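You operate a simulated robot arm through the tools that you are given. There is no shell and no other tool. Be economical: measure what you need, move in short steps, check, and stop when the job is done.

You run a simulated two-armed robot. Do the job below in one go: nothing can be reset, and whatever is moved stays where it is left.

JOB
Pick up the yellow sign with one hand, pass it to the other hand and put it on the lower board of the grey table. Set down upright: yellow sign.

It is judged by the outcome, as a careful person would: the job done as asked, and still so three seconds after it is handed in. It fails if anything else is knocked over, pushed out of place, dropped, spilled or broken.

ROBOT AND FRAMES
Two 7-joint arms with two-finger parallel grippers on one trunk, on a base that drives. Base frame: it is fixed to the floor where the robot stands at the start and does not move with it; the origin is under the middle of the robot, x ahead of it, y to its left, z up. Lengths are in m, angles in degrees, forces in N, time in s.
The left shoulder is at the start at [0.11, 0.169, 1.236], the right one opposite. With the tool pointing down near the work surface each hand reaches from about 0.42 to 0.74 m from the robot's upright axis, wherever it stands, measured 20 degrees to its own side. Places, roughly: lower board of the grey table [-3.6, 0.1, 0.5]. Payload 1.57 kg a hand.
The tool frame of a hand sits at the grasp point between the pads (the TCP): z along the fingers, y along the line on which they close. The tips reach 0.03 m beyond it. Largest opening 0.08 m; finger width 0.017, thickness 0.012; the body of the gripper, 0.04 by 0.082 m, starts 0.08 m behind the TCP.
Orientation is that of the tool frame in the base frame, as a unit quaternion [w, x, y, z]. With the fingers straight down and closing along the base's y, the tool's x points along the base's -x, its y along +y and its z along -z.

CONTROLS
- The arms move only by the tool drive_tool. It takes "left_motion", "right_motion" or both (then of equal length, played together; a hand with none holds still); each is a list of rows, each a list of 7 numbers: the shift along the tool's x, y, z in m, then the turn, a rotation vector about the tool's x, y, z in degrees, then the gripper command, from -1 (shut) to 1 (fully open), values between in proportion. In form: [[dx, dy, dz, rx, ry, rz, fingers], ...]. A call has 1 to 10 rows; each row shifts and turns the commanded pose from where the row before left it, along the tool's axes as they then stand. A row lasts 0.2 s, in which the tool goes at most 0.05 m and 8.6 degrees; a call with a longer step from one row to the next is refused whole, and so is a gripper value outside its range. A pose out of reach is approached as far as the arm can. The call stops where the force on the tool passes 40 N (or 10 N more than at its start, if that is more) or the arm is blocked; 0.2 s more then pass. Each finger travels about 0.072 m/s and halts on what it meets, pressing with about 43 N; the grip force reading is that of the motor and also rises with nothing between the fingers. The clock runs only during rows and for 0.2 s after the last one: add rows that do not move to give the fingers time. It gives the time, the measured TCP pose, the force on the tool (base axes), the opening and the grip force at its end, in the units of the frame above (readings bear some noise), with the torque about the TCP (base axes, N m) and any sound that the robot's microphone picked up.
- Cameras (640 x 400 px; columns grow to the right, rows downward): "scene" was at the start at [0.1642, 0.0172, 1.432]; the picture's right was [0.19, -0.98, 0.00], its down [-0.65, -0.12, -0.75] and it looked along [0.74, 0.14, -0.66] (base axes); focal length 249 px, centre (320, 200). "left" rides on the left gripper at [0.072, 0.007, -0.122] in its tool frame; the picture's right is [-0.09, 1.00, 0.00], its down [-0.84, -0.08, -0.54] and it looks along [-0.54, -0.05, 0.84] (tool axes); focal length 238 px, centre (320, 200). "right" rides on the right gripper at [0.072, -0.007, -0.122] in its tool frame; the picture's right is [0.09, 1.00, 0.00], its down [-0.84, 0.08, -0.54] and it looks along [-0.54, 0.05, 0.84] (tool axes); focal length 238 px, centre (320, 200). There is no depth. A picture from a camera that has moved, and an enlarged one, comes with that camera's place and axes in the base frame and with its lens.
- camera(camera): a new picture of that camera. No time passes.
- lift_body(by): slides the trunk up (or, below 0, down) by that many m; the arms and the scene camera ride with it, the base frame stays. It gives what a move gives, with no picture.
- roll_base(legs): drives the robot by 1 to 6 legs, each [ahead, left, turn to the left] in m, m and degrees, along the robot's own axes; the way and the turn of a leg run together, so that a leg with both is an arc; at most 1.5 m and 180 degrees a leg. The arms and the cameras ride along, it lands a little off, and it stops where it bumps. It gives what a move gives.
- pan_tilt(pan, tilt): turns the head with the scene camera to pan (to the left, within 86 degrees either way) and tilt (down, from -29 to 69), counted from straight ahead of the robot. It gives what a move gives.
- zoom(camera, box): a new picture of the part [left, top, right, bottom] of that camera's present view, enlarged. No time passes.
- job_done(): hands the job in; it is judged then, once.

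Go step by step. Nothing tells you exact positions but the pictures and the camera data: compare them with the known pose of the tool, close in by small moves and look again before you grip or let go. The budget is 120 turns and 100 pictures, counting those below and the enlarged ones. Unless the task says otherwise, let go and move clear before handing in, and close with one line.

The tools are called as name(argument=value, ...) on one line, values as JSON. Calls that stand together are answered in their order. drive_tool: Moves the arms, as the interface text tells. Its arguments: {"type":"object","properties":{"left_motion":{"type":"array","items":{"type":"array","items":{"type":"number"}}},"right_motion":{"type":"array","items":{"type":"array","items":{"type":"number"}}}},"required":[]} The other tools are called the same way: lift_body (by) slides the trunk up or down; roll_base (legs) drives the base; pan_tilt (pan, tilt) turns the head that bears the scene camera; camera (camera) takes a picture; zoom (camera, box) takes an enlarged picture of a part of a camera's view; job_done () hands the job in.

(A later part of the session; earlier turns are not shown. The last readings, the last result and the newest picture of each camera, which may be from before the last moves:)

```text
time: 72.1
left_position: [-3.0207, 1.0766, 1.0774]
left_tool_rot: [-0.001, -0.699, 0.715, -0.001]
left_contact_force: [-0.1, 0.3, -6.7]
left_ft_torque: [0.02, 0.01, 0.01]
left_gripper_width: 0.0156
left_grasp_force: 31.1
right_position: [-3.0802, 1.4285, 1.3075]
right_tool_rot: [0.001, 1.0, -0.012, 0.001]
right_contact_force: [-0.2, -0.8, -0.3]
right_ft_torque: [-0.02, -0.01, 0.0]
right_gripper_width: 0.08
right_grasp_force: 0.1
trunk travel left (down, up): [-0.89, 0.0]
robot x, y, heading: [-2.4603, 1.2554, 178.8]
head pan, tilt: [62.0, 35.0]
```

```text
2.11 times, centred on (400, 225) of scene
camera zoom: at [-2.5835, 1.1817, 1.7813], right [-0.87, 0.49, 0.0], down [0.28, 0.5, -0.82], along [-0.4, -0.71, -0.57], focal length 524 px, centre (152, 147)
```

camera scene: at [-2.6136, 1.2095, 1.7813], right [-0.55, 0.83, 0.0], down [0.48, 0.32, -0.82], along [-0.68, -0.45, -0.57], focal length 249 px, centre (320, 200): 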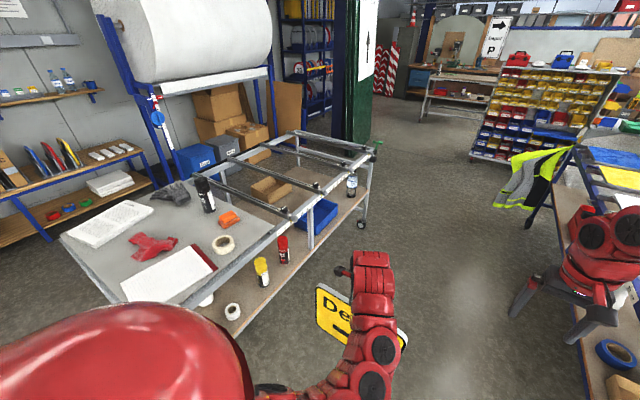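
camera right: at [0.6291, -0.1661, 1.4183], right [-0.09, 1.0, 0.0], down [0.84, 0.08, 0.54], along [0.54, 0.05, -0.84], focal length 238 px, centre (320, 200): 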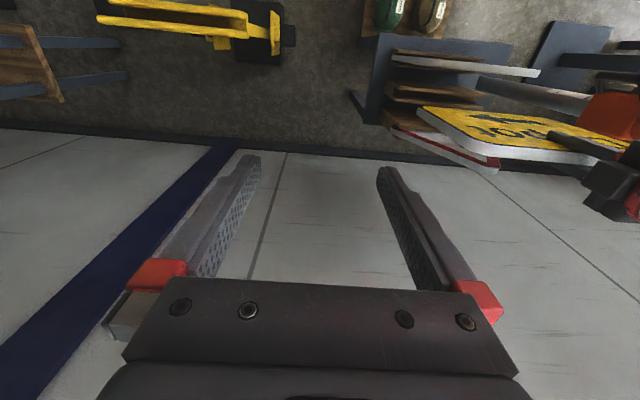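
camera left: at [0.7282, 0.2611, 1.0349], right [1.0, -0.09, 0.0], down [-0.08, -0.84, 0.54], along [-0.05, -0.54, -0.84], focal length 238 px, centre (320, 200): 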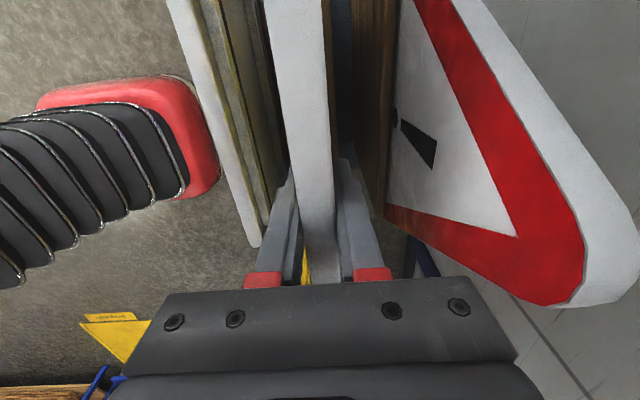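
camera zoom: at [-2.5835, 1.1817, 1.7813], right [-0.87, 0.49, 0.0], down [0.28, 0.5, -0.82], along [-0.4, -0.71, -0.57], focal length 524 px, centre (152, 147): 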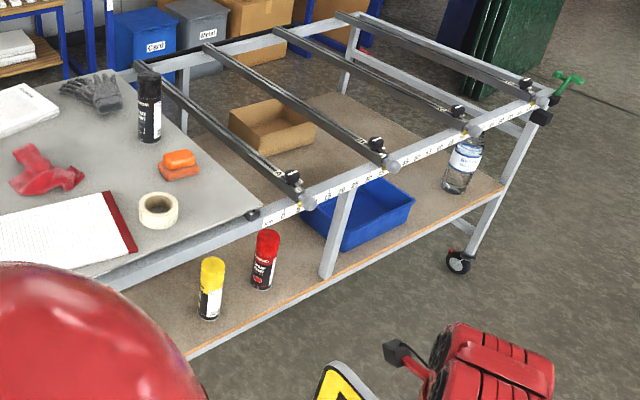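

The spot between the blue tray and the bottle (x≈-4.19 on the board, front edge y≈0.49) is free, so the sign can go in edge-on there. For the handover I'll turn the left hand so the sign lies in the robot's fore-aft plane, and pitch the right hand forward.

drive_tool(left_motion=[[0, 0, 0, 0, 0, -8.5, -1], [0, 0, 0, 0, 0, -8.5, -1], [0, 0, 0, 0, 0, -8.5, -1], [0, 0, 0, 0, 0, -8.5, -1], [0, 0, 0, 0, 0, -8.5, -1], [0, 0, 0, 0, 0, -8.5, -1], [0, 0, 0, 0, 0, -8.5, -1], [0, 0, 0, 0, 0, -8.5, -1], [0, 0, 0, 0, 0, -8.5, -1], [0, 0, 0, 0, 0, -8.5, -1]], right_motion=[[0, 0, 0, 0, -8.5, 0, 1], [0, 0, 0, 0, -8.5, 0, 1], [0, 0, 0, 0, -8.5, 0, 1], [0, 0, 0, 0, -8.5, 0, 1], [0, 0, 0, 0, -8.5, 0, 1], [0, 0, 0, 0, -8.5, 0, 1], [0, 0, 0, 0, -8.5, 0, 1], [0, 0, 0, 0, 0, 0, 1], [0, 0, 0, 0, 0, 0, 1], [0, 0, 0, 0, 0, 0, 1]])

pan_tilt(pan=0, tilt=50)

camera(camera="scene")

```text
time: 74.3
left_position: [-3.0199, 1.077, 1.0782]
left_tool_rot: [0.001, 0.999, -0.052, -0.001]
left_contact_force: [0.1, 0.0, -6.1]
left_ft_torque: [-0.01, 0.02, 0.02]
left_gripper_width: 0.0157
left_grasp_force: 31.2
right_position: [-3.0804, 1.4294, 1.3084]
right_tool_rot: [0.0, 1.0, -0.011, 0.001]
right_contact_force: [-0.3, 0.3, -0.4]
right_ft_torque: [0.02, 0.01, -0.01]
right_gripper_width: 0.08
right_grasp_force: 0.0
right hand out of reach, approached as far as the arm can: row 1, 2, 3, 4, 5, 6, 7
trunk travel left (down, up): [-0.89, 0.0]
robot x, y, heading: [-2.4614, 1.2515, 178.3]
head pan, tilt: [62.0, 35.0]
```

```text
time: 75.7
left_position: [-3.0196, 1.0771, 1.0776]
left_tool_rot: [0.002, 0.998, -0.055, -0.001]
left_contact_force: [-0.4, -0.3, -6.7]
left_ft_torque: [0.01, 0.07, 0.02]
left_gripper_width: 0.0154
left_grasp_force: 31.1
right_position: [-3.0789, 1.4272, 1.3074]
right_tool_rot: [0.0, 1.0, -0.011, 0.001]
right_contact_force: [0.3, 0.4, -0.6]
right_ft_torque: [-0.02, 0.02, 0.0]
right_gripper_width: 0.0798
right_grasp_force: 0.0
trunk travel left (down, up): [-0.89, 0.0]
robot x, y, heading: [-2.458, 1.2531, 178.4]
head pan, tilt: [0.0, 50.0]
```

```text
66 pictures are left
camera scene: at [-2.6172, 1.2601, 1.7596], right [0.02, 1.0, 0.0], down [0.77, -0.02, -0.64], along [-0.64, 0.02, -0.77], focal length 249 px, centre (320, 200)
```

scene: 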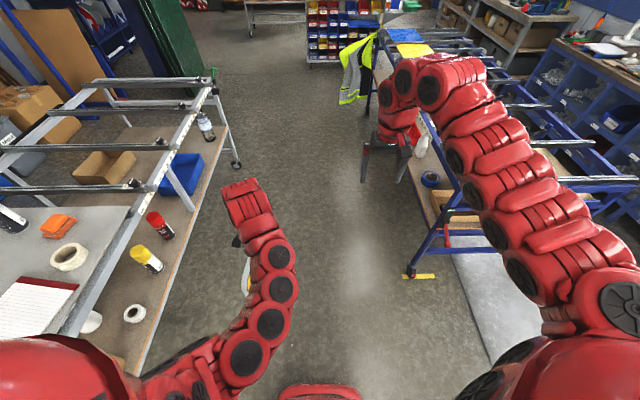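

drive_tool(right_motion=[[0, 0, 0.04, 0, 0, 0, 1], [0, 0, 0.04, 0, 0, 0, 1], [0, 0, 0.04, 0, 0, 0, 1], [0, 0, 0.04, 0, -8.5, 0, 1], [0, 0, 0, 0, -8.5, 0, 1], [0, 0, 0, 0, -8.5, 0, 1], [0, 0, 0, 0, -8.5, 0, 1], [0, 0, 0, 0, -8.5, 0, 1], [0, 0, 0, 0, -8.5, 0, 1], [0, 0, 0, 0, -8.5, 0, 1]])

camera(camera="scene")

camera(camera="left")

```text
time: 77.9
left_position: [-3.0192, 1.0768, 1.0777]
left_tool_rot: [0.001, 0.999, -0.054, 0.0]
left_contact_force: [0.3, 1.5, -6.6]
left_ft_torque: [0.01, 0.04, 0.03]
left_gripper_width: 0.0157
left_grasp_force: 31.0
right_position: [-3.0971, 1.4169, 1.2487]
right_tool_rot: [0.0, 1.0, -0.011, 0.002]
right_contact_force: [-0.2, -0.1, -0.5]
right_ft_torque: [-0.02, 0.0, -0.05]
right_gripper_width: 0.0798
right_grasp_force: 0.1
right hand out of reach, approached as far as the arm can: row 1, 2, 4, 5, 6, 7, 8, 9, 10
trunk travel left (down, up): [-0.89, 0.0]
robot x, y, heading: [-2.4617, 1.2546, 178.5]
head pan, tilt: [0.0, 50.0]
```

```text
65 pictures are left
camera scene: at [-2.6169, 1.2602, 1.7596], right [0.02, 1.0, 0.0], down [0.77, -0.02, -0.64], along [-0.64, 0.02, -0.77], focal length 249 px, centre (320, 200)
```

scene: 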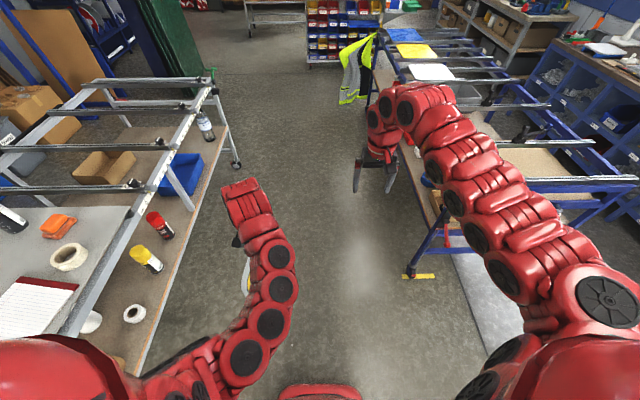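

```text
64 pictures are left
camera left: at [-2.9491, 1.0625, 1.2003], right [-0.2, -0.98, 0.0], down [-0.82, 0.17, 0.54], along [-0.53, 0.11, -0.84], focal length 238 px, centre (320, 200)
```

left: 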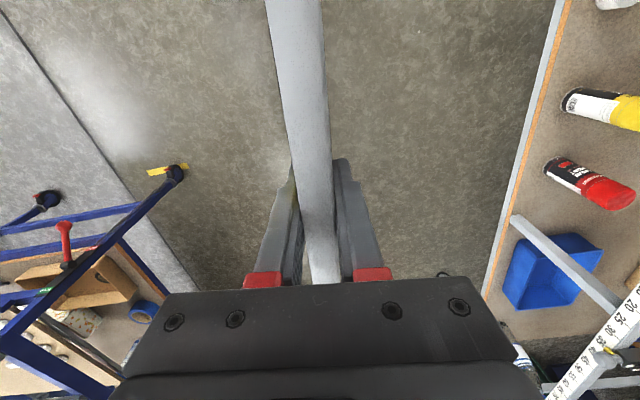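

The right arm is near a limit, so I'll lower it further and bring it in before pitching.

drive_tool(right_motion=[[0, 0, 0.03, 0, 0, 0, 1], [0, 0, 0.03, 0, 0, 0, 1], [0, 0, 0.03, 0, 0, 0, 1], [0, 0, 0.03, 0, 0, 0, 1], [0, 0, 0.03, 0, 0, 0, 1], [0, 0, 0, 0, -8, 0, 1], [0, 0, 0, 0, -8, 0, 1], [0, 0, 0, 0, -8, 0, 1], [0, 0, 0, 0, -8, 0, 1], [0, 0, 0, 0, -8, 0, 1]])

```text
time: 80.1
left_position: [-3.0203, 1.0765, 1.079]
left_tool_rot: [0.001, 0.998, -0.055, -0.001]
left_contact_force: [0.7, -0.4, -6.3]
left_ft_torque: [-0.01, 0.06, -0.03]
left_gripper_width: 0.0156
left_grasp_force: 31.3
right_position: [-3.117, 1.4207, 1.1707]
right_tool_rot: [-0.005, 0.939, -0.011, -0.344]
right_contact_force: [-0.4, -0.8, 0.1]
right_ft_torque: [-0.03, 0.01, -0.03]
right_gripper_width: 0.08
right_grasp_force: 0.1
right hand out of reach, approached as far as the arm can: row 1, 2, 3, 6
trunk travel left (down, up): [-0.89, 0.0]
robot x, y, heading: [-2.4591, 1.2598, 178.7]
head pan, tilt: [0.0, 50.0]
```

drive_tool(left_motion=[[0, 0, 0, 0, 0, -5, -1], [-0.02, -0.02, 0, 0, 0, 0, -1], [-0.02, -0.03, 0, 0, 0, 0, -1], [-0.02, -0.035, 0, 0, 0, 0, -1], [-0.02, -0.035, 0, 0, 0, 0, -1], [-0.02, -0.035, 0, 0, 0, 0, -1], [0, 0, 0, 0, 0, 0, -1], [0, 0, 0, 0, 0, 0, -1]], right_motion=[[0.03, 0, -0.026, 0, 0, 0, 1], [0.03, 0, -0.026, 0, 0, 0, 1], [0.03, 0, -0.026, 0, 0, 0, 1], [0.03, 0, -0.026, 0, 0, 0, 1], [0.03, 0, -0.026, 0, 0, 0, 1], [0, 0, 0, 0, -8, 0, 1], [0, 0, 0, 0, -8, 0, 1], [0, 0, 0, 0, 0, 0, 1]])

camera(camera="scene")

camera(camera="right")

```text
time: 81.9
left_position: [-3.1191, 1.2301, 1.0778]
left_tool_rot: [0.0, 1.0, -0.011, 0.0]
left_contact_force: [-0.6, 0.4, -6.8]
left_ft_torque: [0.01, 0.08, 0.03]
left_gripper_width: 0.0158
left_grasp_force: 31.7
right_position: [-3.0492, 1.4181, 1.1708]
right_tool_rot: [-0.006, 0.929, -0.01, -0.37]
right_contact_force: [-0.4, -0.3, -0.6]
right_ft_torque: [0.04, 0.0, -0.01]
right_gripper_width: 0.0801
right_grasp_force: 0.0
right hand out of reach, approached as far as the arm can: row 2, 3, 4, 5, 6, 7
trunk travel left (down, up): [-0.89, 0.0]
robot x, y, heading: [-2.4572, 1.2543, 178.8]
head pan, tilt: [0.0, 50.0]
```

```text
63 pictures are left
camera scene: at [-2.6172, 1.2607, 1.7595], right [0.02, 1.0, 0.0], down [0.77, -0.02, -0.64], along [-0.64, 0.02, -0.77], focal length 249 px, centre (320, 200)
```

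scene: 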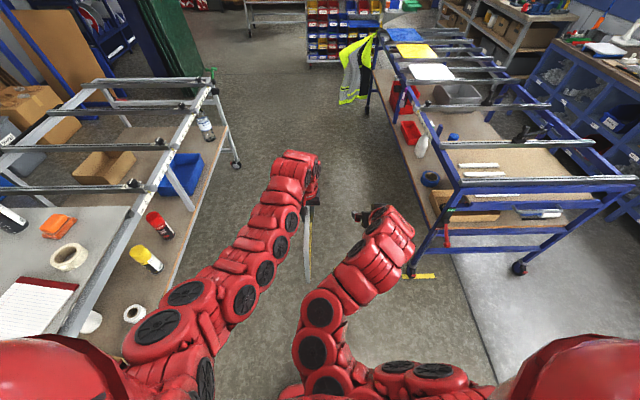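

```text
62 pictures are left
camera right: at [-2.9142, 1.422, 1.2091], right [0.04, -1.0, -0.07], down [-0.24, -0.08, 0.97], along [-0.97, -0.03, -0.24], focal length 238 px, centre (320, 200)
```

right: 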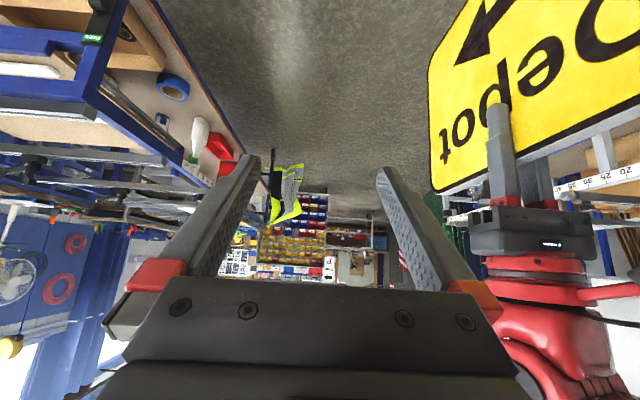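

drive_tool(left_motion=[[-0.02, 0, 0, 0, 0, 0, -1], [-0.02, 0, 0, 0, 0, 0, -1], [-0.02, 0, 0, 0, 0, 0, -1], [0, 0, 0, 0, 0, 0, -1], [0, 0, 0, 0, 0, 0, -1], [0, 0, 0, 0, 0, 0, -1], [0, 0, 0, 0, 0, 0, -1], [0, 0, 0, 0, 0, 0, -1]], right_motion=[[0.023, 0, 0.025, 0, 0, 0, 1], [0.023, 0, 0.025, 0, 0, 0, 1], [0.023, 0, 0.025, 0, 0, 0, 1], [0.023, 0, 0.025, 0, 0, 0, 1], [0.023, 0, 0.025, 0, 0, 0, 1], [0.025, 0, -0.024, 0, 0, 0, 1], [0.025, 0, -0.024, 0, 0, 0, 1], [0, 0, 0, 0, 0, 0, 1]])

camera(camera="scene")

```text
time: 83.7
left_position: [-3.159, 1.2311, 1.077]
left_tool_rot: [0.001, 1.0, -0.011, 0.0]
left_contact_force: [0.0, 0.9, -6.1]
left_ft_torque: [0.0, 0.05, 0.0]
left_gripper_width: 0.0158
left_grasp_force: 31.8
left hand out of reach, approached as far as the arm can: row 3
right_position: [-2.9857, 1.4196, 1.0034]
right_tool_rot: [-0.005, 0.929, -0.01, -0.37]
right_contact_force: [0.7, 0.0, 0.6]
right_ft_torque: [0.05, 0.0, 0.0]
right_gripper_width: 0.0801
right_grasp_force: 0.3
trunk travel left (down, up): [-0.89, 0.0]
robot x, y, heading: [-2.4628, 1.2588, 178.7]
head pan, tilt: [0.0, 50.0]
```

```text
61 pictures are left
camera scene: at [-2.6188, 1.2607, 1.7594], right [0.02, 1.0, 0.0], down [0.77, -0.02, -0.64], along [-0.64, 0.02, -0.77], focal length 249 px, centre (320, 200)
```

scene: 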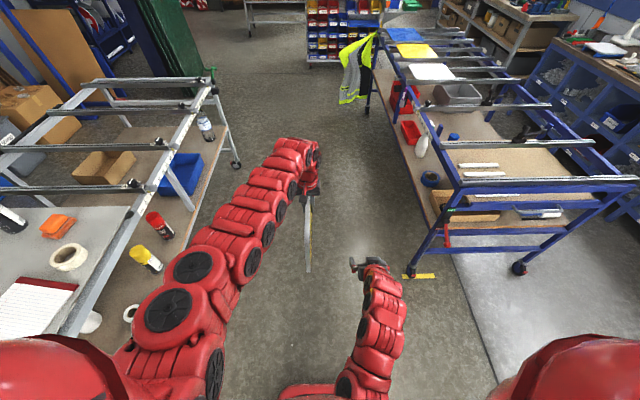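

drive_tool(right_motion=[[0, 0, 0, 0, -8.5, 0, 1], [0, 0, 0, 0, -8.5, 0, 1], [0.02, 0, -0.035, 0, 0, 0, 1], [0, 0.03, 0, 0, 0, 0, 1], [0, 0.03, 0, 0, 0, 0, 1], [0, 0.03, 0, 0, 0, 0, 1], [0, 0.03, 0, 0, 0, 0, 1], [0, 0.03, 0, 0, 0, 0, 1], [0, 0.03, 0, 0, 0, 0, 1], [0, 0.008, 0, 0, 0, 0, 1]])

camera(camera="right")

camera(camera="scene")

```text
time: 85.9
left_position: [-3.1576, 1.2312, 1.077]
left_tool_rot: [0.001, 1.0, -0.011, -0.001]
left_contact_force: [0.5, -0.4, -6.5]
left_ft_torque: [-0.01, -0.02, -0.01]
left_gripper_width: 0.0156
left_grasp_force: 31.7
right_position: [-2.9469, 1.2279, 1.0044]
right_tool_rot: [-0.006, 0.864, -0.009, -0.504]
right_contact_force: [0.8, -0.1, 0.6]
right_ft_torque: [-0.02, -0.02, 0.02]
right_gripper_width: 0.0802
right_grasp_force: 0.1
trunk travel left (down, up): [-0.89, 0.0]
robot x, y, heading: [-2.4615, 1.2554, 178.5]
head pan, tilt: [0.0, 50.0]
```

```text
60 pictures are left
camera right: at [-2.8063, 1.2314, 0.9995], right [0.02, -1.0, -0.08], down [0.06, -0.08, 1.0], along [-1.0, -0.03, 0.06], focal length 238 px, centre (320, 200)
```

right: 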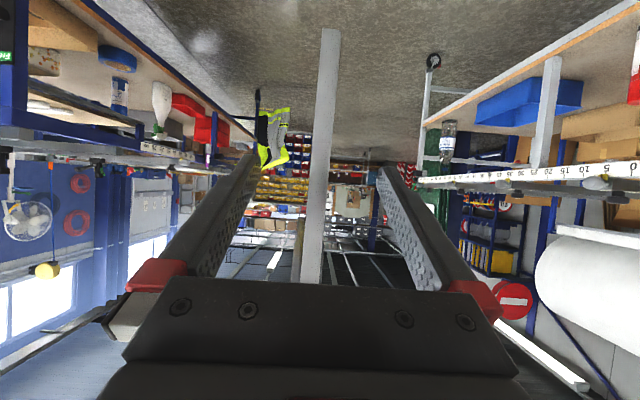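

```text
59 pictures are left
camera scene: at [-2.6175, 1.2603, 1.7595], right [0.02, 1.0, 0.0], down [0.77, -0.02, -0.64], along [-0.64, 0.02, -0.77], focal length 249 px, centre (320, 200)
```

scene: 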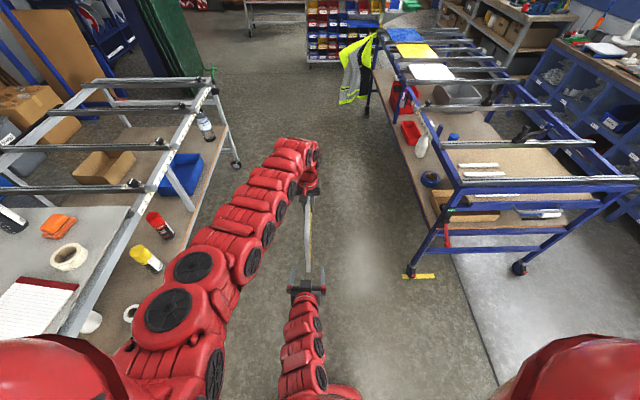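

The sign edge is centred between the right fingers. I'll move the right hand in.

drive_tool(right_motion=[[-0.0105, 0, 0.0182, 0, 0, 0, 1], [-0.0105, 0, 0.0182, 0, 0, 0, 1], [-0.0105, 0, 0.0182, 0, 0, 0, 1], [-0.0105, 0, 0.0182, 0, 0, 0, 1], [-0.0105, 0, 0.0182, 0, 0, 0, 1], [0, 0, 0, 0, 0, 0, 1]])

camera(camera="right")

zoom(camera="scene", box=[220, 120, 420, 320])

camera(camera="left")

```text
time: 87.3
left_position: [-3.1579, 1.2325, 1.0779]
left_tool_rot: [0.001, 1.0, -0.01, 0.0]
left_contact_force: [0.3, 0.6, -5.3]
left_ft_torque: [0.0, 0.02, 0.0]
left_gripper_width: 0.0159
left_grasp_force: 31.5
right_position: [-3.0523, 1.2322, 1.0034]
right_tool_rot: [-0.007, 0.864, -0.008, -0.504]
right_contact_force: [-0.4, -0.3, -0.4]
right_ft_torque: [-0.03, 0.05, 0.03]
right_gripper_width: 0.0798
right_grasp_force: 0.0
trunk travel left (down, up): [-0.89, 0.0]
robot x, y, heading: [-2.4616, 1.255, 178.6]
head pan, tilt: [0.0, 50.0]
```

```text
58 pictures are left
camera right: at [-2.9114, 1.2345, 1.0005], right [0.02, -1.0, -0.08], down [0.06, -0.08, 0.99], along [-1.0, -0.03, 0.06], focal length 238 px, centre (320, 200)
```

right: 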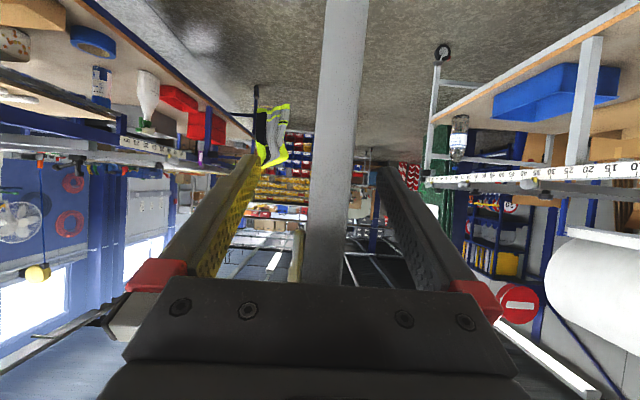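

```text
2.00 times, centred on (320, 220) of scene
camera zoom: at [-2.6167, 1.2603, 1.7596], right [0.02, 1.0, 0.0], down [0.77, -0.02, -0.64], along [-0.64, 0.02, -0.77], focal length 498 px, centre (320, 160)
```

zoom: 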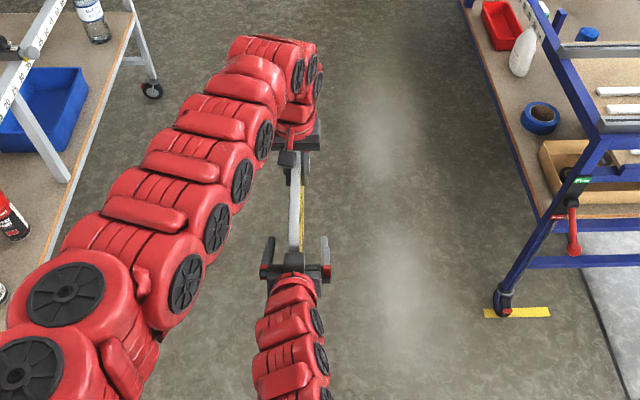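

```text
56 pictures are left
camera left: at [-3.0866, 1.2231, 1.1999], right [-0.11, -0.99, 0.0], down [-0.83, 0.1, 0.54], along [-0.54, 0.06, -0.84], focal length 238 px, centre (320, 200)
```

left: 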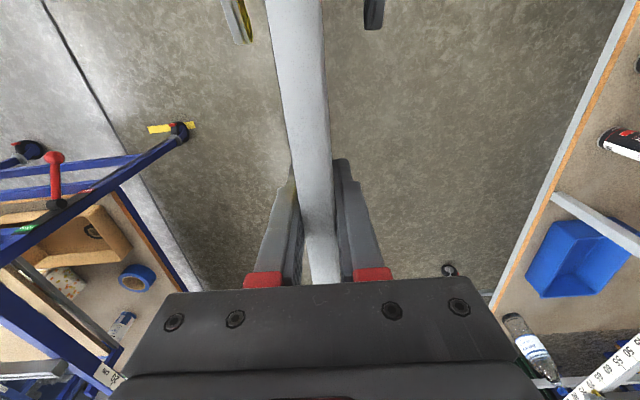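

drive_tool(right_motion=[[-0.0075, 0, 0.013, 0, 0, 0, 1], [0, 0, 0, 0, 0, 0, -1], [0, 0, 0, 0, 0, 0, -1], [0, 0, 0, 0, 0, 0, -1], [0, 0, 0, 0, 0, 0, -1], [0, 0, 0, 0, 0, 0, -1], [0, 0, 0, 0, 0, 0, -1]])

camera(camera="left")

camera(camera="right")

```text
time: 88.9
left_position: [-3.1581, 1.2317, 1.0777]
left_tool_rot: [0.001, 1.0, -0.011, -0.001]
left_contact_force: [-27.3, 4.6, 2.0]
left_ft_torque: [0.73, -0.21, 0.28]
left_gripper_width: 0.016
left_grasp_force: 31.3
right_position: [-3.0677, 1.2319, 1.0035]
right_tool_rot: [-0.007, 0.864, -0.008, -0.503]
right_contact_force: [25.9, -3.2, -2.4]
right_ft_torque: [-0.43, 1.45, 0.09]
right_gripper_width: 0.0157
right_grasp_force: 31.0
trunk travel left (down, up): [-0.89, 0.0]
robot x, y, heading: [-2.4632, 1.2549, 178.5]
head pan, tilt: [0.0, 50.0]
```

```text
55 pictures are left
camera left: at [-3.0874, 1.2234, 1.1999], right [-0.11, -0.99, 0.0], down [-0.83, 0.1, 0.54], along [-0.54, 0.06, -0.84], focal length 238 px, centre (320, 200)
```

left: 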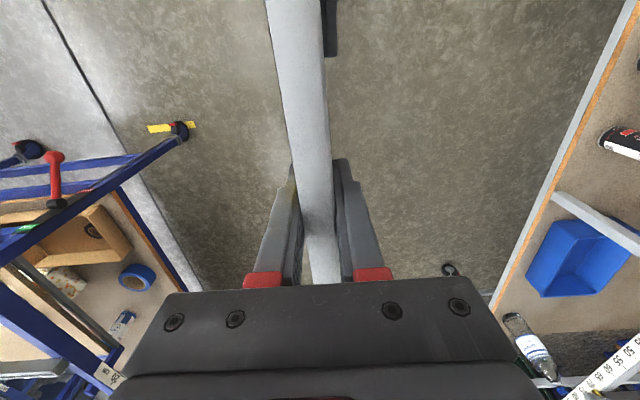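

```text
54 pictures are left
camera right: at [-2.9263, 1.2348, 0.9989], right [0.02, -1.0, -0.08], down [0.06, -0.08, 1.0], along [-1.0, -0.03, 0.05], focal length 238 px, centre (320, 200)
```

right: 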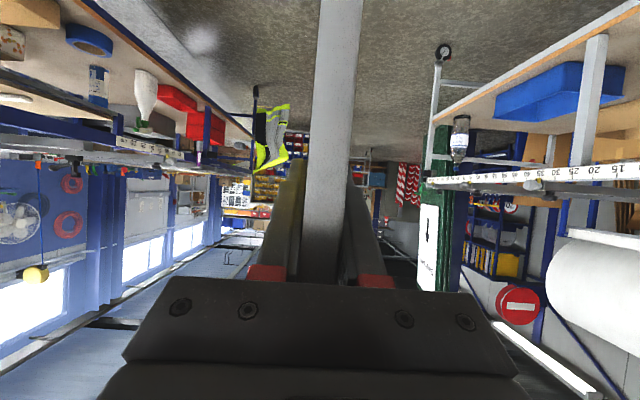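

Both hands hold it, with an internal push of about 26 N. I'll relieve that before releasing the left.

drive_tool(right_motion=[[0.002, 0, -0.0035, 0, 0, 0, -1], [0, 0, 0, 0, 0, 0, -1]])

```text
time: 89.5
left_position: [-3.1566, 1.2329, 1.0753]
left_tool_rot: [0.0, 1.0, -0.011, 0.003]
left_contact_force: [4.5, 3.0, 5.6]
left_ft_torque: [0.53, -0.99, 0.26]
left_gripper_width: 0.0159
left_grasp_force: 31.5
right_position: [-3.0649, 1.2308, 1.0036]
right_tool_rot: [-0.007, 0.863, -0.009, -0.504]
right_contact_force: [-4.7, -3.1, -4.9]
right_ft_torque: [-0.27, -0.5, 0.03]
right_gripper_width: 0.0158
right_grasp_force: 32.5
trunk travel left (down, up): [-0.89, 0.0]
robot x, y, heading: [-2.4585, 1.2531, 178.4]
head pan, tilt: [0.0, 50.0]
```

drive_tool(left_motion=[[0, 0, 0, 0, 0, 0, -0.3], [0, 0, 0, 0, 0, 0, 0.2], [0, 0, 0, 0, 0, 0, 0.5], [0, 0, 0, 0, 0, 0, 0.5], [0, 0, 0, 0, 0, 0, 0.5]])

camera(camera="left")

camera(camera="right")

```text
time: 90.7
left_position: [-3.1579, 1.2317, 1.0772]
left_tool_rot: [0.001, 1.0, -0.011, 0.0]
left_contact_force: [-0.3, -0.3, -0.4]
left_ft_torque: [0.01, -0.05, -0.02]
left_gripper_width: 0.0599
left_grasp_force: 0.0
right_position: [-3.064, 1.2311, 1.0029]
right_tool_rot: [-0.007, 0.864, -0.009, -0.503]
right_contact_force: [0.0, -0.1, -0.4]
right_ft_torque: [-0.02, -0.59, 0.05]
right_gripper_width: 0.0157
right_grasp_force: 31.5
trunk travel left (down, up): [-0.89, 0.0]
robot x, y, heading: [-2.4589, 1.2553, 178.6]
head pan, tilt: [0.0, 50.0]
```

```text
53 pictures are left
camera left: at [-3.087, 1.2231, 1.1997], right [-0.11, -0.99, 0.0], down [-0.83, 0.1, 0.54], along [-0.54, 0.06, -0.84], focal length 238 px, centre (320, 200)
```

left: 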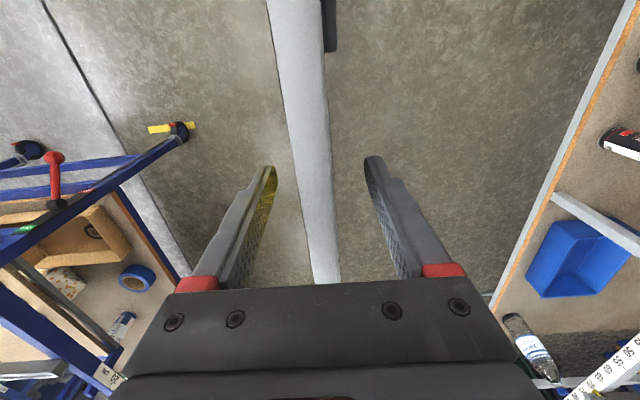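

```text
52 pictures are left
camera right: at [-2.9223, 1.2344, 0.9988], right [0.02, -1.0, -0.08], down [0.06, -0.08, 0.99], along [-1.0, -0.03, 0.05], focal length 238 px, centre (320, 200)
```

right: 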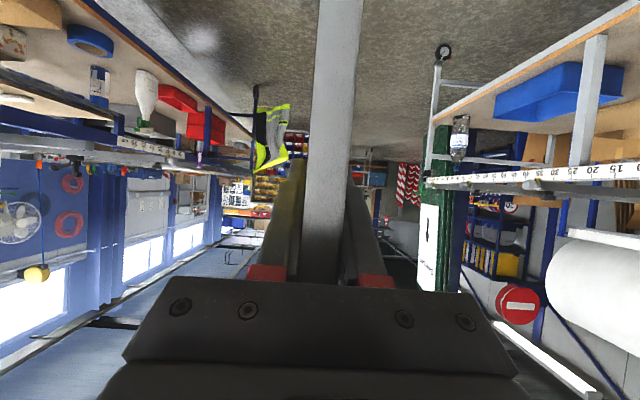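

drive_tool(left_motion=[[0, 0, -0.03, 0, 0, 0, 0.5], [0, 0, -0.03, 0, 0, 0, 0.5], [0, 0, -0.03, 0, 0, 0, 0.5], [0, 0, -0.03, 0, 0, 0, 0.5], [0, 0, 0, 0, 0, 0, 0.5]])

camera(camera="left")

zoom(camera="scene", box=[220, 120, 420, 320])

```text
time: 91.9
left_position: [-3.158, 1.2341, 1.1995]
left_tool_rot: [0.002, 1.0, -0.01, 0.001]
left_contact_force: [-1.2, 0.2, -0.3]
left_ft_torque: [0.01, 0.0, -0.02]
left_gripper_width: 0.0602
left_grasp_force: 0.0
right_position: [-3.0651, 1.2308, 1.0026]
right_tool_rot: [-0.007, 0.864, -0.008, -0.503]
right_contact_force: [-0.7, -0.2, -0.6]
right_ft_torque: [-0.03, -0.63, -0.01]
right_gripper_width: 0.0154
right_grasp_force: 31.1
trunk travel left (down, up): [-0.89, 0.0]
robot x, y, heading: [-2.4566, 1.253, 178.6]
head pan, tilt: [0.0, 50.0]
```

```text
51 pictures are left
camera left: at [-3.0869, 1.2251, 1.3204], right [-0.11, -0.99, 0.0], down [-0.83, 0.1, 0.54], along [-0.54, 0.06, -0.84], focal length 238 px, centre (320, 200)
```

left: 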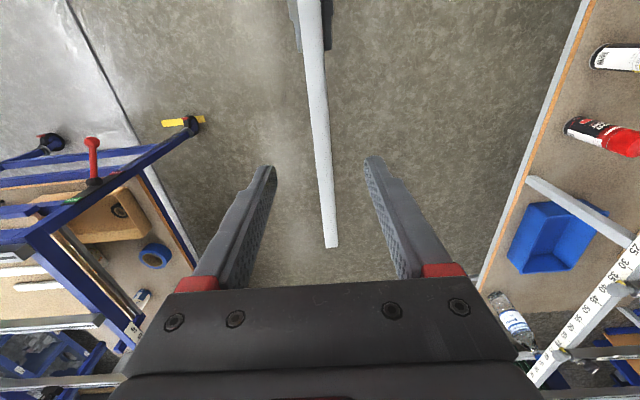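

```text
2.00 times, centred on (320, 220) of scene
camera zoom: at [-2.6177, 1.2604, 1.7595], right [0.02, 1.0, 0.0], down [0.77, -0.02, -0.64], along [-0.64, 0.02, -0.77], focal length 498 px, centre (320, 160)
```

zoom: 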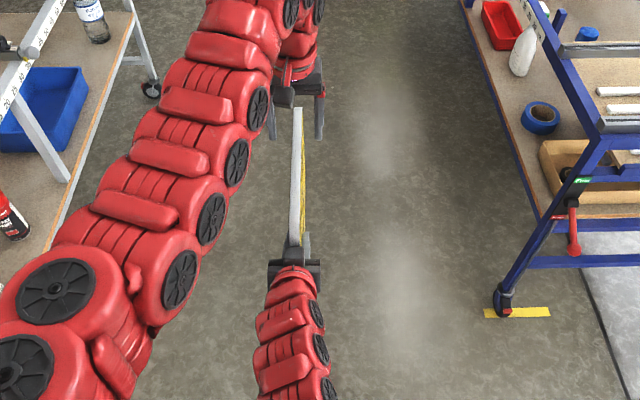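

The right hand alone now holds the sign, level within about 2°. I'll move the left hand clear to the side and back.

drive_tool(left_motion=[[0, 0, -0.03, 0, 0, 0, 0.5], [0, 0.045, -0.02, 0, 0, 0, 0], [0, 0.045, 0, 0, 0, 0, 0], [0, 0.045, 0, 0, 0, 0, 0], [0.02, 0.045, 0, 0, 0, 0, 0], [0.02, 0.045, 0, 0, 0, 0, 0], [0.02, 0.045, 0, 0, 0, 0, 0], [0.02, 0.045, 0, 0, 0, 0, 0], [0.02, 0, 0, 0, 0, 0, 0], [0.02, 0, 0, 0, 0, 0, 0]])

roll_base(legs=[[0, -0.2, 0], [0.8, 0, 0]])

camera(camera="scene")

```text
time: 94.1
left_position: [-3.0769, 0.917, 1.252]
left_tool_rot: [0.001, 1.0, -0.01, 0.0]
left_contact_force: [-0.6, 0.4, -0.5]
left_ft_torque: [-0.02, 0.01, 0.01]
left_gripper_width: 0.04
left_grasp_force: 0.0
left hand out of reach, approached as far as the arm can: row 9, 10
right_position: [-3.0638, 1.2304, 1.0025]
right_tool_rot: [-0.007, 0.864, -0.008, -0.503]
right_contact_force: [0.2, -0.2, 0.9]
right_ft_torque: [-0.03, -0.64, 0.01]
right_gripper_width: 0.0157
right_grasp_force: 31.2
trunk travel left (down, up): [-0.89, 0.0]
robot x, y, heading: [-2.4589, 1.2572, 178.6]
head pan, tilt: [0.0, 50.0]
```

```text
time: 99.4
left_position: [-3.8358, 1.1171, 1.2523]
left_tool_rot: [0.001, 1.0, 0.001, -0.002]
left_contact_force: [0.7, -0.7, -0.5]
left_ft_torque: [-0.01, 0.02, 0.0]
left_gripper_width: 0.0398
left_grasp_force: 0.0
right_position: [-3.8293, 1.4322, 1.0025]
right_tool_rot: [-0.002, 0.864, 0.0, -0.504]
right_contact_force: [0.1, 0.1, 0.8]
right_ft_torque: [0.01, -0.62, 0.0]
right_gripper_width: 0.0158
right_grasp_force: 30.9
trunk travel left (down, up): [-0.89, 0.0]
robot x, y, heading: [-3.23, 1.4732, 179.8]
head pan, tilt: [0.0, 50.0]
```

```text
49 pictures are left
camera scene: at [-3.3842, 1.4712, 1.7596], right [0.0, 1.0, 0.0], down [0.77, 0.0, -0.64], along [-0.64, 0.0, -0.77], focal length 249 px, centre (320, 200)
```

scene: 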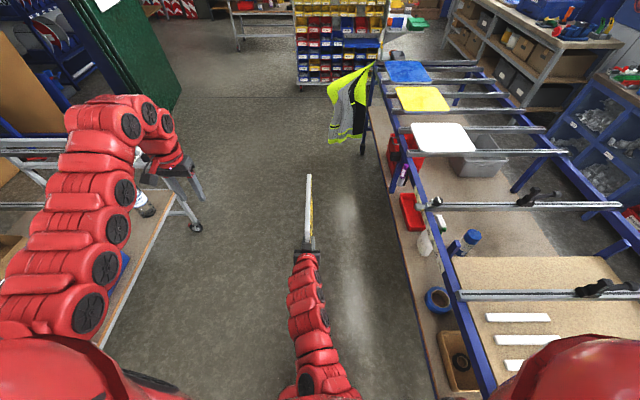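

roll_base(legs=[[0, 0, 90]])

pan_tilt(pan=-20, tilt=45)

camera(camera="scene")

```text
time: 103.7
left_position: [-2.857, 0.8725, 1.2511]
left_tool_rot: [0.002, 0.695, 0.719, 0.001]
left_contact_force: [1.1, -0.5, 0.0]
left_ft_torque: [-0.02, 0.01, 0.0]
left_gripper_width: 0.0402
left_grasp_force: 0.0
right_position: [-3.1695, 0.8674, 1.0017]
right_tool_rot: [0.361, 0.6, 0.621, -0.352]
right_contact_force: [-0.5, 1.0, 0.2]
right_ft_torque: [0.62, 0.05, 0.0]
right_gripper_width: 0.0158
right_grasp_force: 31.2
trunk travel left (down, up): [-0.89, 0.0]
robot x, y, heading: [-3.23, 1.4709, -88.1]
head pan, tilt: [0.0, 50.0]
```

```text
time: 104.6
left_position: [-2.856, 0.8716, 1.2508]
left_tool_rot: [0.001, 0.695, 0.719, 0.0]
left_contact_force: [0.1, 0.3, 0.4]
left_ft_torque: [-0.01, -0.01, 0.01]
left_gripper_width: 0.0399
left_grasp_force: 0.0
right_position: [-3.1697, 0.8675, 1.0026]
right_tool_rot: [0.36, 0.601, 0.621, -0.351]
right_contact_force: [0.3, -0.4, 0.3]
right_ft_torque: [0.66, 0.04, -0.02]
right_gripper_width: 0.0157
right_grasp_force: 31.5
trunk travel left (down, up): [-0.89, 0.0]
robot x, y, heading: [-3.2253, 1.4677, -88.3]
head pan, tilt: [-20.0, 45.0]
```

```text
48 pictures are left
camera scene: at [-3.2495, 1.3123, 1.7665], right [-0.95, 0.31, 0.0], down [0.22, 0.67, -0.71], along [-0.22, -0.67, -0.71], focal length 249 px, centre (320, 200)
```

scene: 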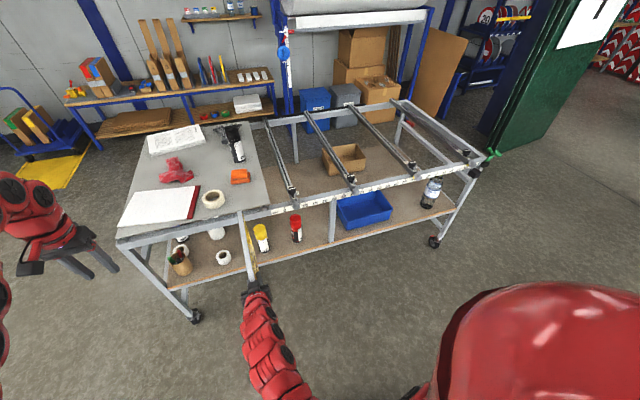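

roll_base(legs=[[0, 0, -1.7], [0, -1.0, 0]])

pan_tilt(pan=0, tilt=50)

camera(camera="scene")

```text
time: 110.1
left_position: [-3.8846, 0.8651, 1.2511]
left_tool_rot: [0.001, 0.713, 0.701, -0.001]
left_contact_force: [-0.7, -0.3, 0.5]
left_ft_torque: [-0.01, 0.05, 0.03]
left_gripper_width: 0.0399
left_grasp_force: 0.1
right_position: [-4.1982, 0.8756, 1.001]
right_tool_rot: [0.351, 0.616, 0.606, -0.36]
right_contact_force: [-0.1, -0.7, -0.6]
right_ft_torque: [0.59, 0.0, -0.02]
right_gripper_width: 0.0158
right_grasp_force: 31.1
trunk travel left (down, up): [-0.89, 0.0]
robot x, y, heading: [-4.2244, 1.4777, -91.2]
head pan, tilt: [-20.0, 45.0]
```

```text
time: 110.9
left_position: [-3.8847, 0.8648, 1.251]
left_tool_rot: [0.001, 0.713, 0.701, 0.001]
left_contact_force: [-0.3, -0.4, -0.3]
left_ft_torque: [0.01, -0.01, -0.04]
left_gripper_width: 0.0402
left_grasp_force: 0.1
right_position: [-4.1982, 0.8773, 1.0017]
right_tool_rot: [0.351, 0.616, 0.606, -0.36]
right_contact_force: [0.1, -0.1, -0.8]
right_ft_torque: [0.6, 0.0, -0.01]
right_gripper_width: 0.0156
right_grasp_force: 31.7
trunk travel left (down, up): [-0.89, 0.0]
robot x, y, heading: [-4.2259, 1.4788, -91.2]
head pan, tilt: [0.0, 50.0]
```

```text
47 pictures are left
camera scene: at [-4.2274, 1.323, 1.7596], right [-1.0, 0.02, 0.0], down [0.02, 0.77, -0.64], along [-0.01, -0.64, -0.77], focal length 249 px, centre (320, 200)
```

scene: 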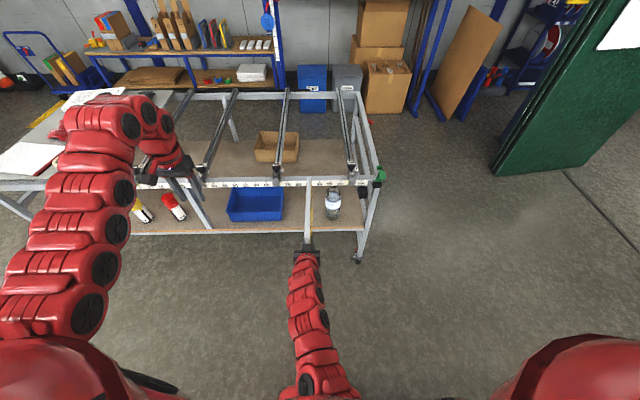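

zoom(camera="scene", box=[210, 120, 410, 270])

camera(camera="right")

```text
2.67 times, centred on (310, 195) of scene
camera zoom: at [-4.2274, 1.323, 1.7596], right [-1.0, 0.02, 0.0], down [0.02, 0.77, -0.64], along [-0.01, -0.64, -0.77], focal length 663 px, centre (347, 213)
```

zoom: 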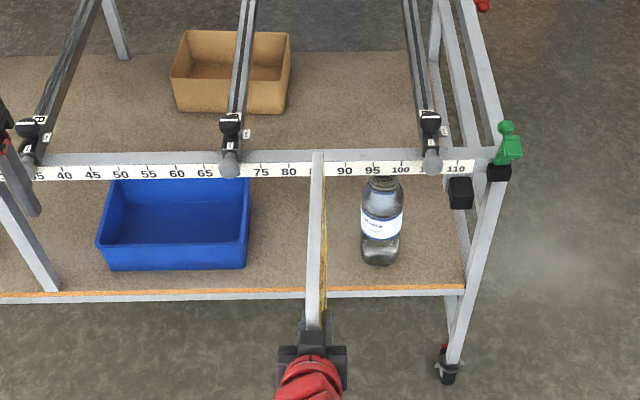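

```text
45 pictures are left
camera right: at [-4.2025, 1.0189, 0.9984], right [1.0, 0.03, -0.08], down [0.08, 0.06, 1.0], along [0.03, -1.0, 0.05], focal length 238 px, centre (320, 200)
```

right: 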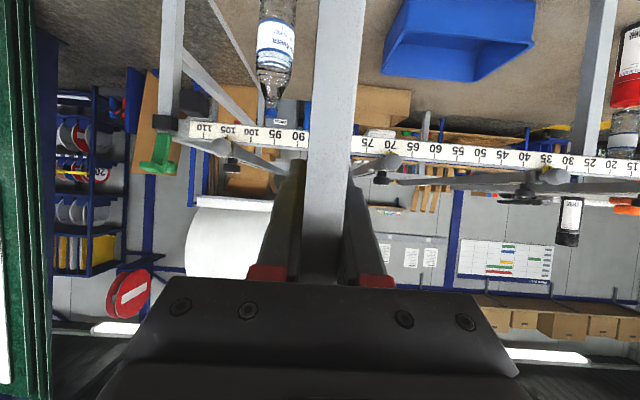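

The sign should stand at x≈-4.155, midway between tray and bottle. First I'll tuck the left hand out to the side so it stays clear of the table.

drive_tool(left_motion=[[0, 0.02, 0.04, 0, 0, 0, 0], [0, 0.02, 0.04, 0, 0, 0, 0], [0, 0.02, 0.04, 0, 0, 0, 0], [0.02, 0.03, 0.02, 0, 0, 0, 0], [0.03, 0.03, 0, 0, 0, 0, 0], [0.03, 0.03, 0, 0, 0, 0, 0], [0.03, 0.03, 0, 0, 0, 0, 0], [0.03, 0.03, 0, 0, 0, 0, 0], [0.03, 0.03, 0, 0, 0, 0, 0], [0.03, 0.02, 0, 0, 0, 0, 0]])

camera(camera="scene")

```text
time: 113.1
left_position: [-3.6246, 1.0625, 1.1129]
left_tool_rot: [0.001, 0.713, 0.701, -0.001]
left_contact_force: [0.6, -0.3, -0.4]
left_ft_torque: [-0.01, 0.0, 0.02]
left_gripper_width: 0.0402
left_grasp_force: 0.1
right_position: [-4.197, 0.8773, 1.0015]
right_tool_rot: [0.351, 0.616, 0.606, -0.361]
right_contact_force: [0.1, 0.1, -0.2]
right_ft_torque: [0.63, -0.03, -0.02]
right_gripper_width: 0.0158
right_grasp_force: 31.4
trunk travel left (down, up): [-0.89, 0.0]
robot x, y, heading: [-4.2247, 1.479, -90.9]
head pan, tilt: [0.0, 50.0]
```

```text
44 pictures are left
camera scene: at [-4.2261, 1.3249, 1.7597], right [-1.0, 0.02, 0.0], down [0.02, 0.77, -0.64], along [-0.01, -0.64, -0.77], focal length 249 px, centre (320, 200)
```

scene: 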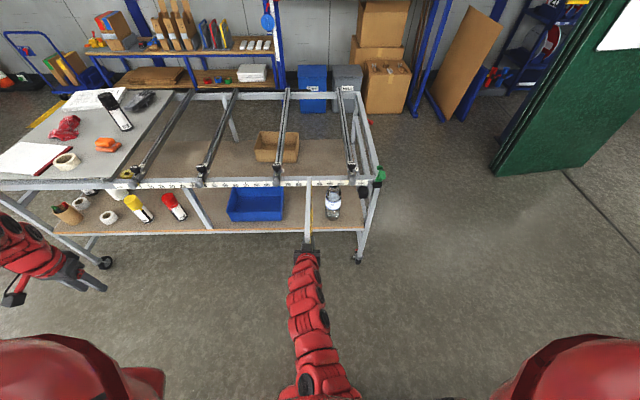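

drive_tool(left_motion=[[0.025, 0, 0, 0, 0, 0, 0], [0.025, 0, 0, 0, 0, 0, 0], [0, 0, 0, 0, 0, 0, 0]])

roll_base(legs=[[0, 0.035, 0.9]])

lift_body(by=-0.3)

camera(camera="right")

camera(camera="scene")

```text
time: 113.9
left_position: [-3.6041, 1.0993, 1.1067]
left_tool_rot: [0.0, 0.713, 0.701, 0.0]
left_contact_force: [0.0, -0.8, 0.5]
left_ft_torque: [0.01, 0.0, -0.04]
left_gripper_width: 0.04
left_grasp_force: 0.1
left hand out of reach, approached as far as the arm can: row 1, 2
right_position: [-4.1985, 0.876, 1.0015]
right_tool_rot: [0.351, 0.616, 0.606, -0.36]
right_contact_force: [0.2, 0.6, -0.1]
right_ft_torque: [0.62, 0.03, -0.01]
right_gripper_width: 0.0155
right_grasp_force: 31.1
trunk travel left (down, up): [-0.89, 0.0]
robot x, y, heading: [-4.2211, 1.4812, -91.2]
head pan, tilt: [0.0, 50.0]
```

```text
time: 114.8
left_position: [-3.5701, 1.109, 1.1106]
left_tool_rot: [0.002, 0.708, 0.706, 0.002]
left_contact_force: [-1.8, -0.2, 0.7]
left_ft_torque: [0.01, -0.08, -0.01]
left_gripper_width: 0.0401
left_grasp_force: 0.1
right_position: [-4.159, 0.8763, 1.0016]
right_tool_rot: [0.356, 0.612, 0.61, -0.357]
right_contact_force: [-2.0, 0.3, -0.4]
right_ft_torque: [0.64, -0.08, 0.0]
right_gripper_width: 0.016
right_grasp_force: 31.7
trunk travel left (down, up): [-0.89, 0.0]
robot x, y, heading: [-4.1885, 1.4787, -90.4]
head pan, tilt: [0.0, 50.0]
```

```text
time: 117.8
left_position: [-3.5644, 1.1093, 0.8066]
left_tool_rot: [0.001, 0.707, 0.707, -0.001]
left_contact_force: [0.6, 0.1, 0.0]
left_ft_torque: [0.03, 0.0, -0.02]
left_gripper_width: 0.0398
left_grasp_force: 0.1
right_position: [-4.1549, 0.8772, 0.7005]
right_tool_rot: [0.354, 0.611, 0.611, -0.357]
right_contact_force: [0.1, -0.7, 0.2]
right_ft_torque: [0.59, 0.0, 0.01]
right_gripper_width: 0.0157
right_grasp_force: 31.5
trunk travel left (down, up): [-0.59, 0.3]
robot x, y, heading: [-4.1935, 1.479, -90.4]
head pan, tilt: [0.0, 50.0]
```

```text
43 pictures are left
camera right: at [-4.1614, 1.019, 0.6985], right [1.0, 0.04, -0.08], down [0.08, 0.06, 0.99], along [0.05, -1.0, 0.05], focal length 238 px, centre (320, 200)
```

right: 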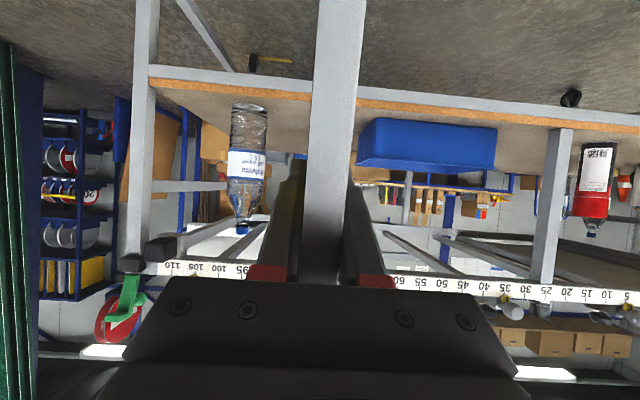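

```text
42 pictures are left
camera scene: at [-4.1908, 1.3229, 1.4596], right [-1.0, 0.0, 0.0], down [0.0, 0.77, -0.64], along [0.0, -0.64, -0.77], focal length 249 px, centre (320, 200)
```

scene: 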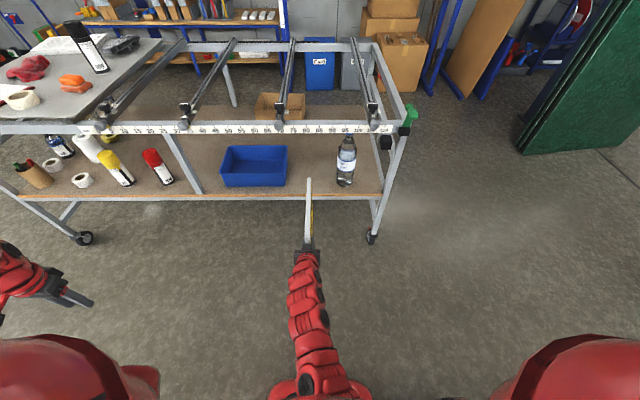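

roll_base(legs=[[0.28, 0, 0]])

camera(camera="right")

camera(camera="scene")

```text
time: 119.7
left_position: [-3.5613, 0.8378, 0.8063]
left_tool_rot: [0.0, 0.704, 0.71, 0.0]
left_contact_force: [0.0, 0.2, 0.2]
left_ft_torque: [0.0, -0.05, -0.01]
left_gripper_width: 0.04
left_grasp_force: 0.0
right_position: [-4.1484, 0.5994, 0.7017]
right_tool_rot: [0.355, 0.609, 0.614, -0.356]
right_contact_force: [0.1, 0.1, 0.0]
right_ft_torque: [0.61, 0.01, 0.01]
right_gripper_width: 0.0159
right_grasp_force: 31.4
trunk travel left (down, up): [-0.59, 0.3]
robot x, y, heading: [-4.1918, 1.2006, -89.6]
head pan, tilt: [0.0, 50.0]
```

```text
41 pictures are left
camera right: at [-4.1568, 0.742, 0.6982], right [1.0, 0.05, -0.08], down [0.08, 0.06, 0.99], along [0.06, -1.0, 0.05], focal length 238 px, centre (320, 200)
```

right: 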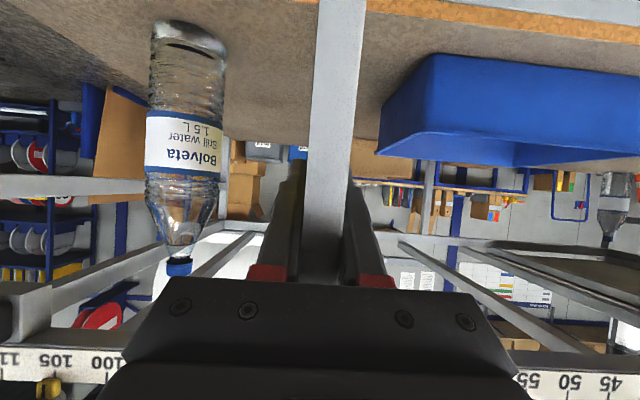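

```text
40 pictures are left
camera scene: at [-4.1891, 1.045, 1.4595], right [-1.0, -0.01, 0.0], down [0.0, 0.77, -0.64], along [0.0, -0.64, -0.77], focal length 249 px, centre (320, 200)
```

scene: 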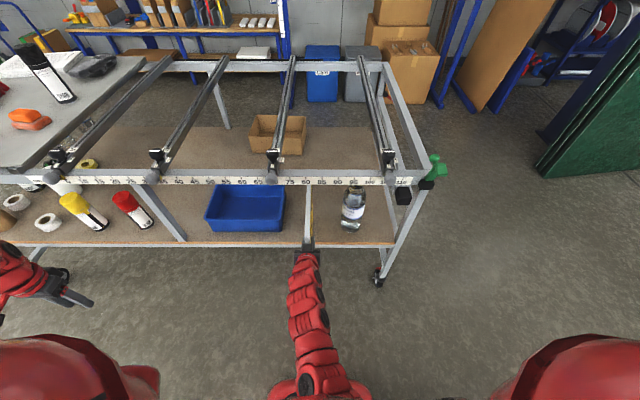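

roll_base(legs=[[0.19, 0, 0]])

camera(camera="right")

zoom(camera="scene", box=[200, 130, 440, 280])

camera(camera="left")

```text
time: 121.3
left_position: [-3.5623, 0.6464, 0.8065]
left_tool_rot: [0.0, 0.706, 0.708, 0.0]
left_contact_force: [0.5, -0.2, 0.7]
left_ft_torque: [0.03, 0.01, -0.03]
left_gripper_width: 0.0397
left_grasp_force: 0.0
right_position: [-4.1522, 0.4137, 0.7001]
right_tool_rot: [0.354, 0.61, 0.612, -0.356]
right_contact_force: [0.6, 0.5, 0.1]
right_ft_torque: [0.6, 0.01, 0.01]
right_gripper_width: 0.0158
right_grasp_force: 31.5
trunk travel left (down, up): [-0.59, 0.3]
robot x, y, heading: [-4.189, 1.0159, -90.1]
head pan, tilt: [0.0, 50.0]
```

```text
39 pictures are left
camera right: at [-4.159, 0.5542, 0.698], right [1.0, 0.05, -0.08], down [0.08, 0.06, 1.0], along [0.05, -1.0, 0.05], focal length 238 px, centre (320, 200)
```

right: 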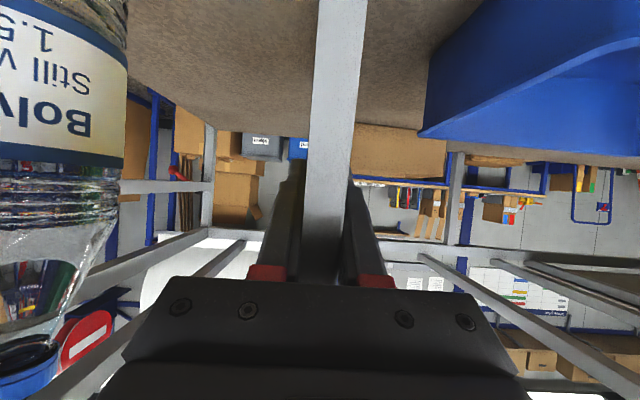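

```text
2.67 times, centred on (320, 205) of scene
camera zoom: at [-4.1895, 0.8572, 1.4594], right [-1.0, 0.0, 0.0], down [0.0, 0.77, -0.64], along [0.0, -0.64, -0.77], focal length 663 px, centre (320, 187)
```

zoom: 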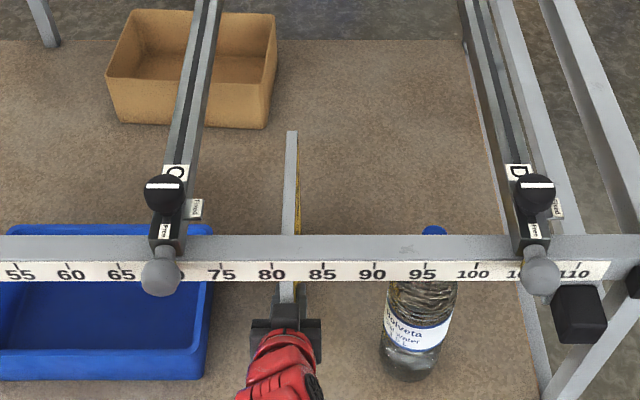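

```text
37 pictures are left
camera left: at [-3.5563, 0.7183, 0.9284], right [1.0, -0.09, 0.0], down [-0.07, -0.84, 0.54], along [-0.05, -0.54, -0.84], focal length 238 px, centre (320, 200)
```

left: 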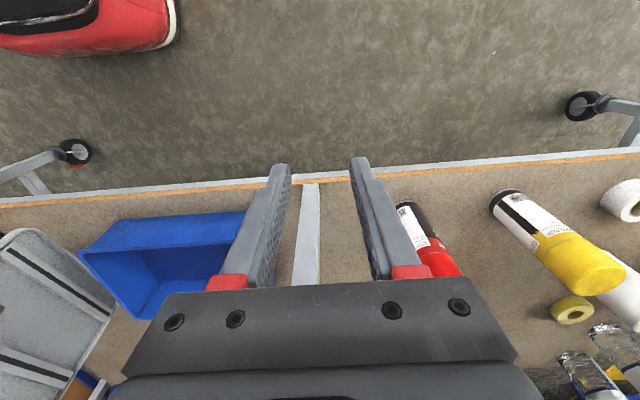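

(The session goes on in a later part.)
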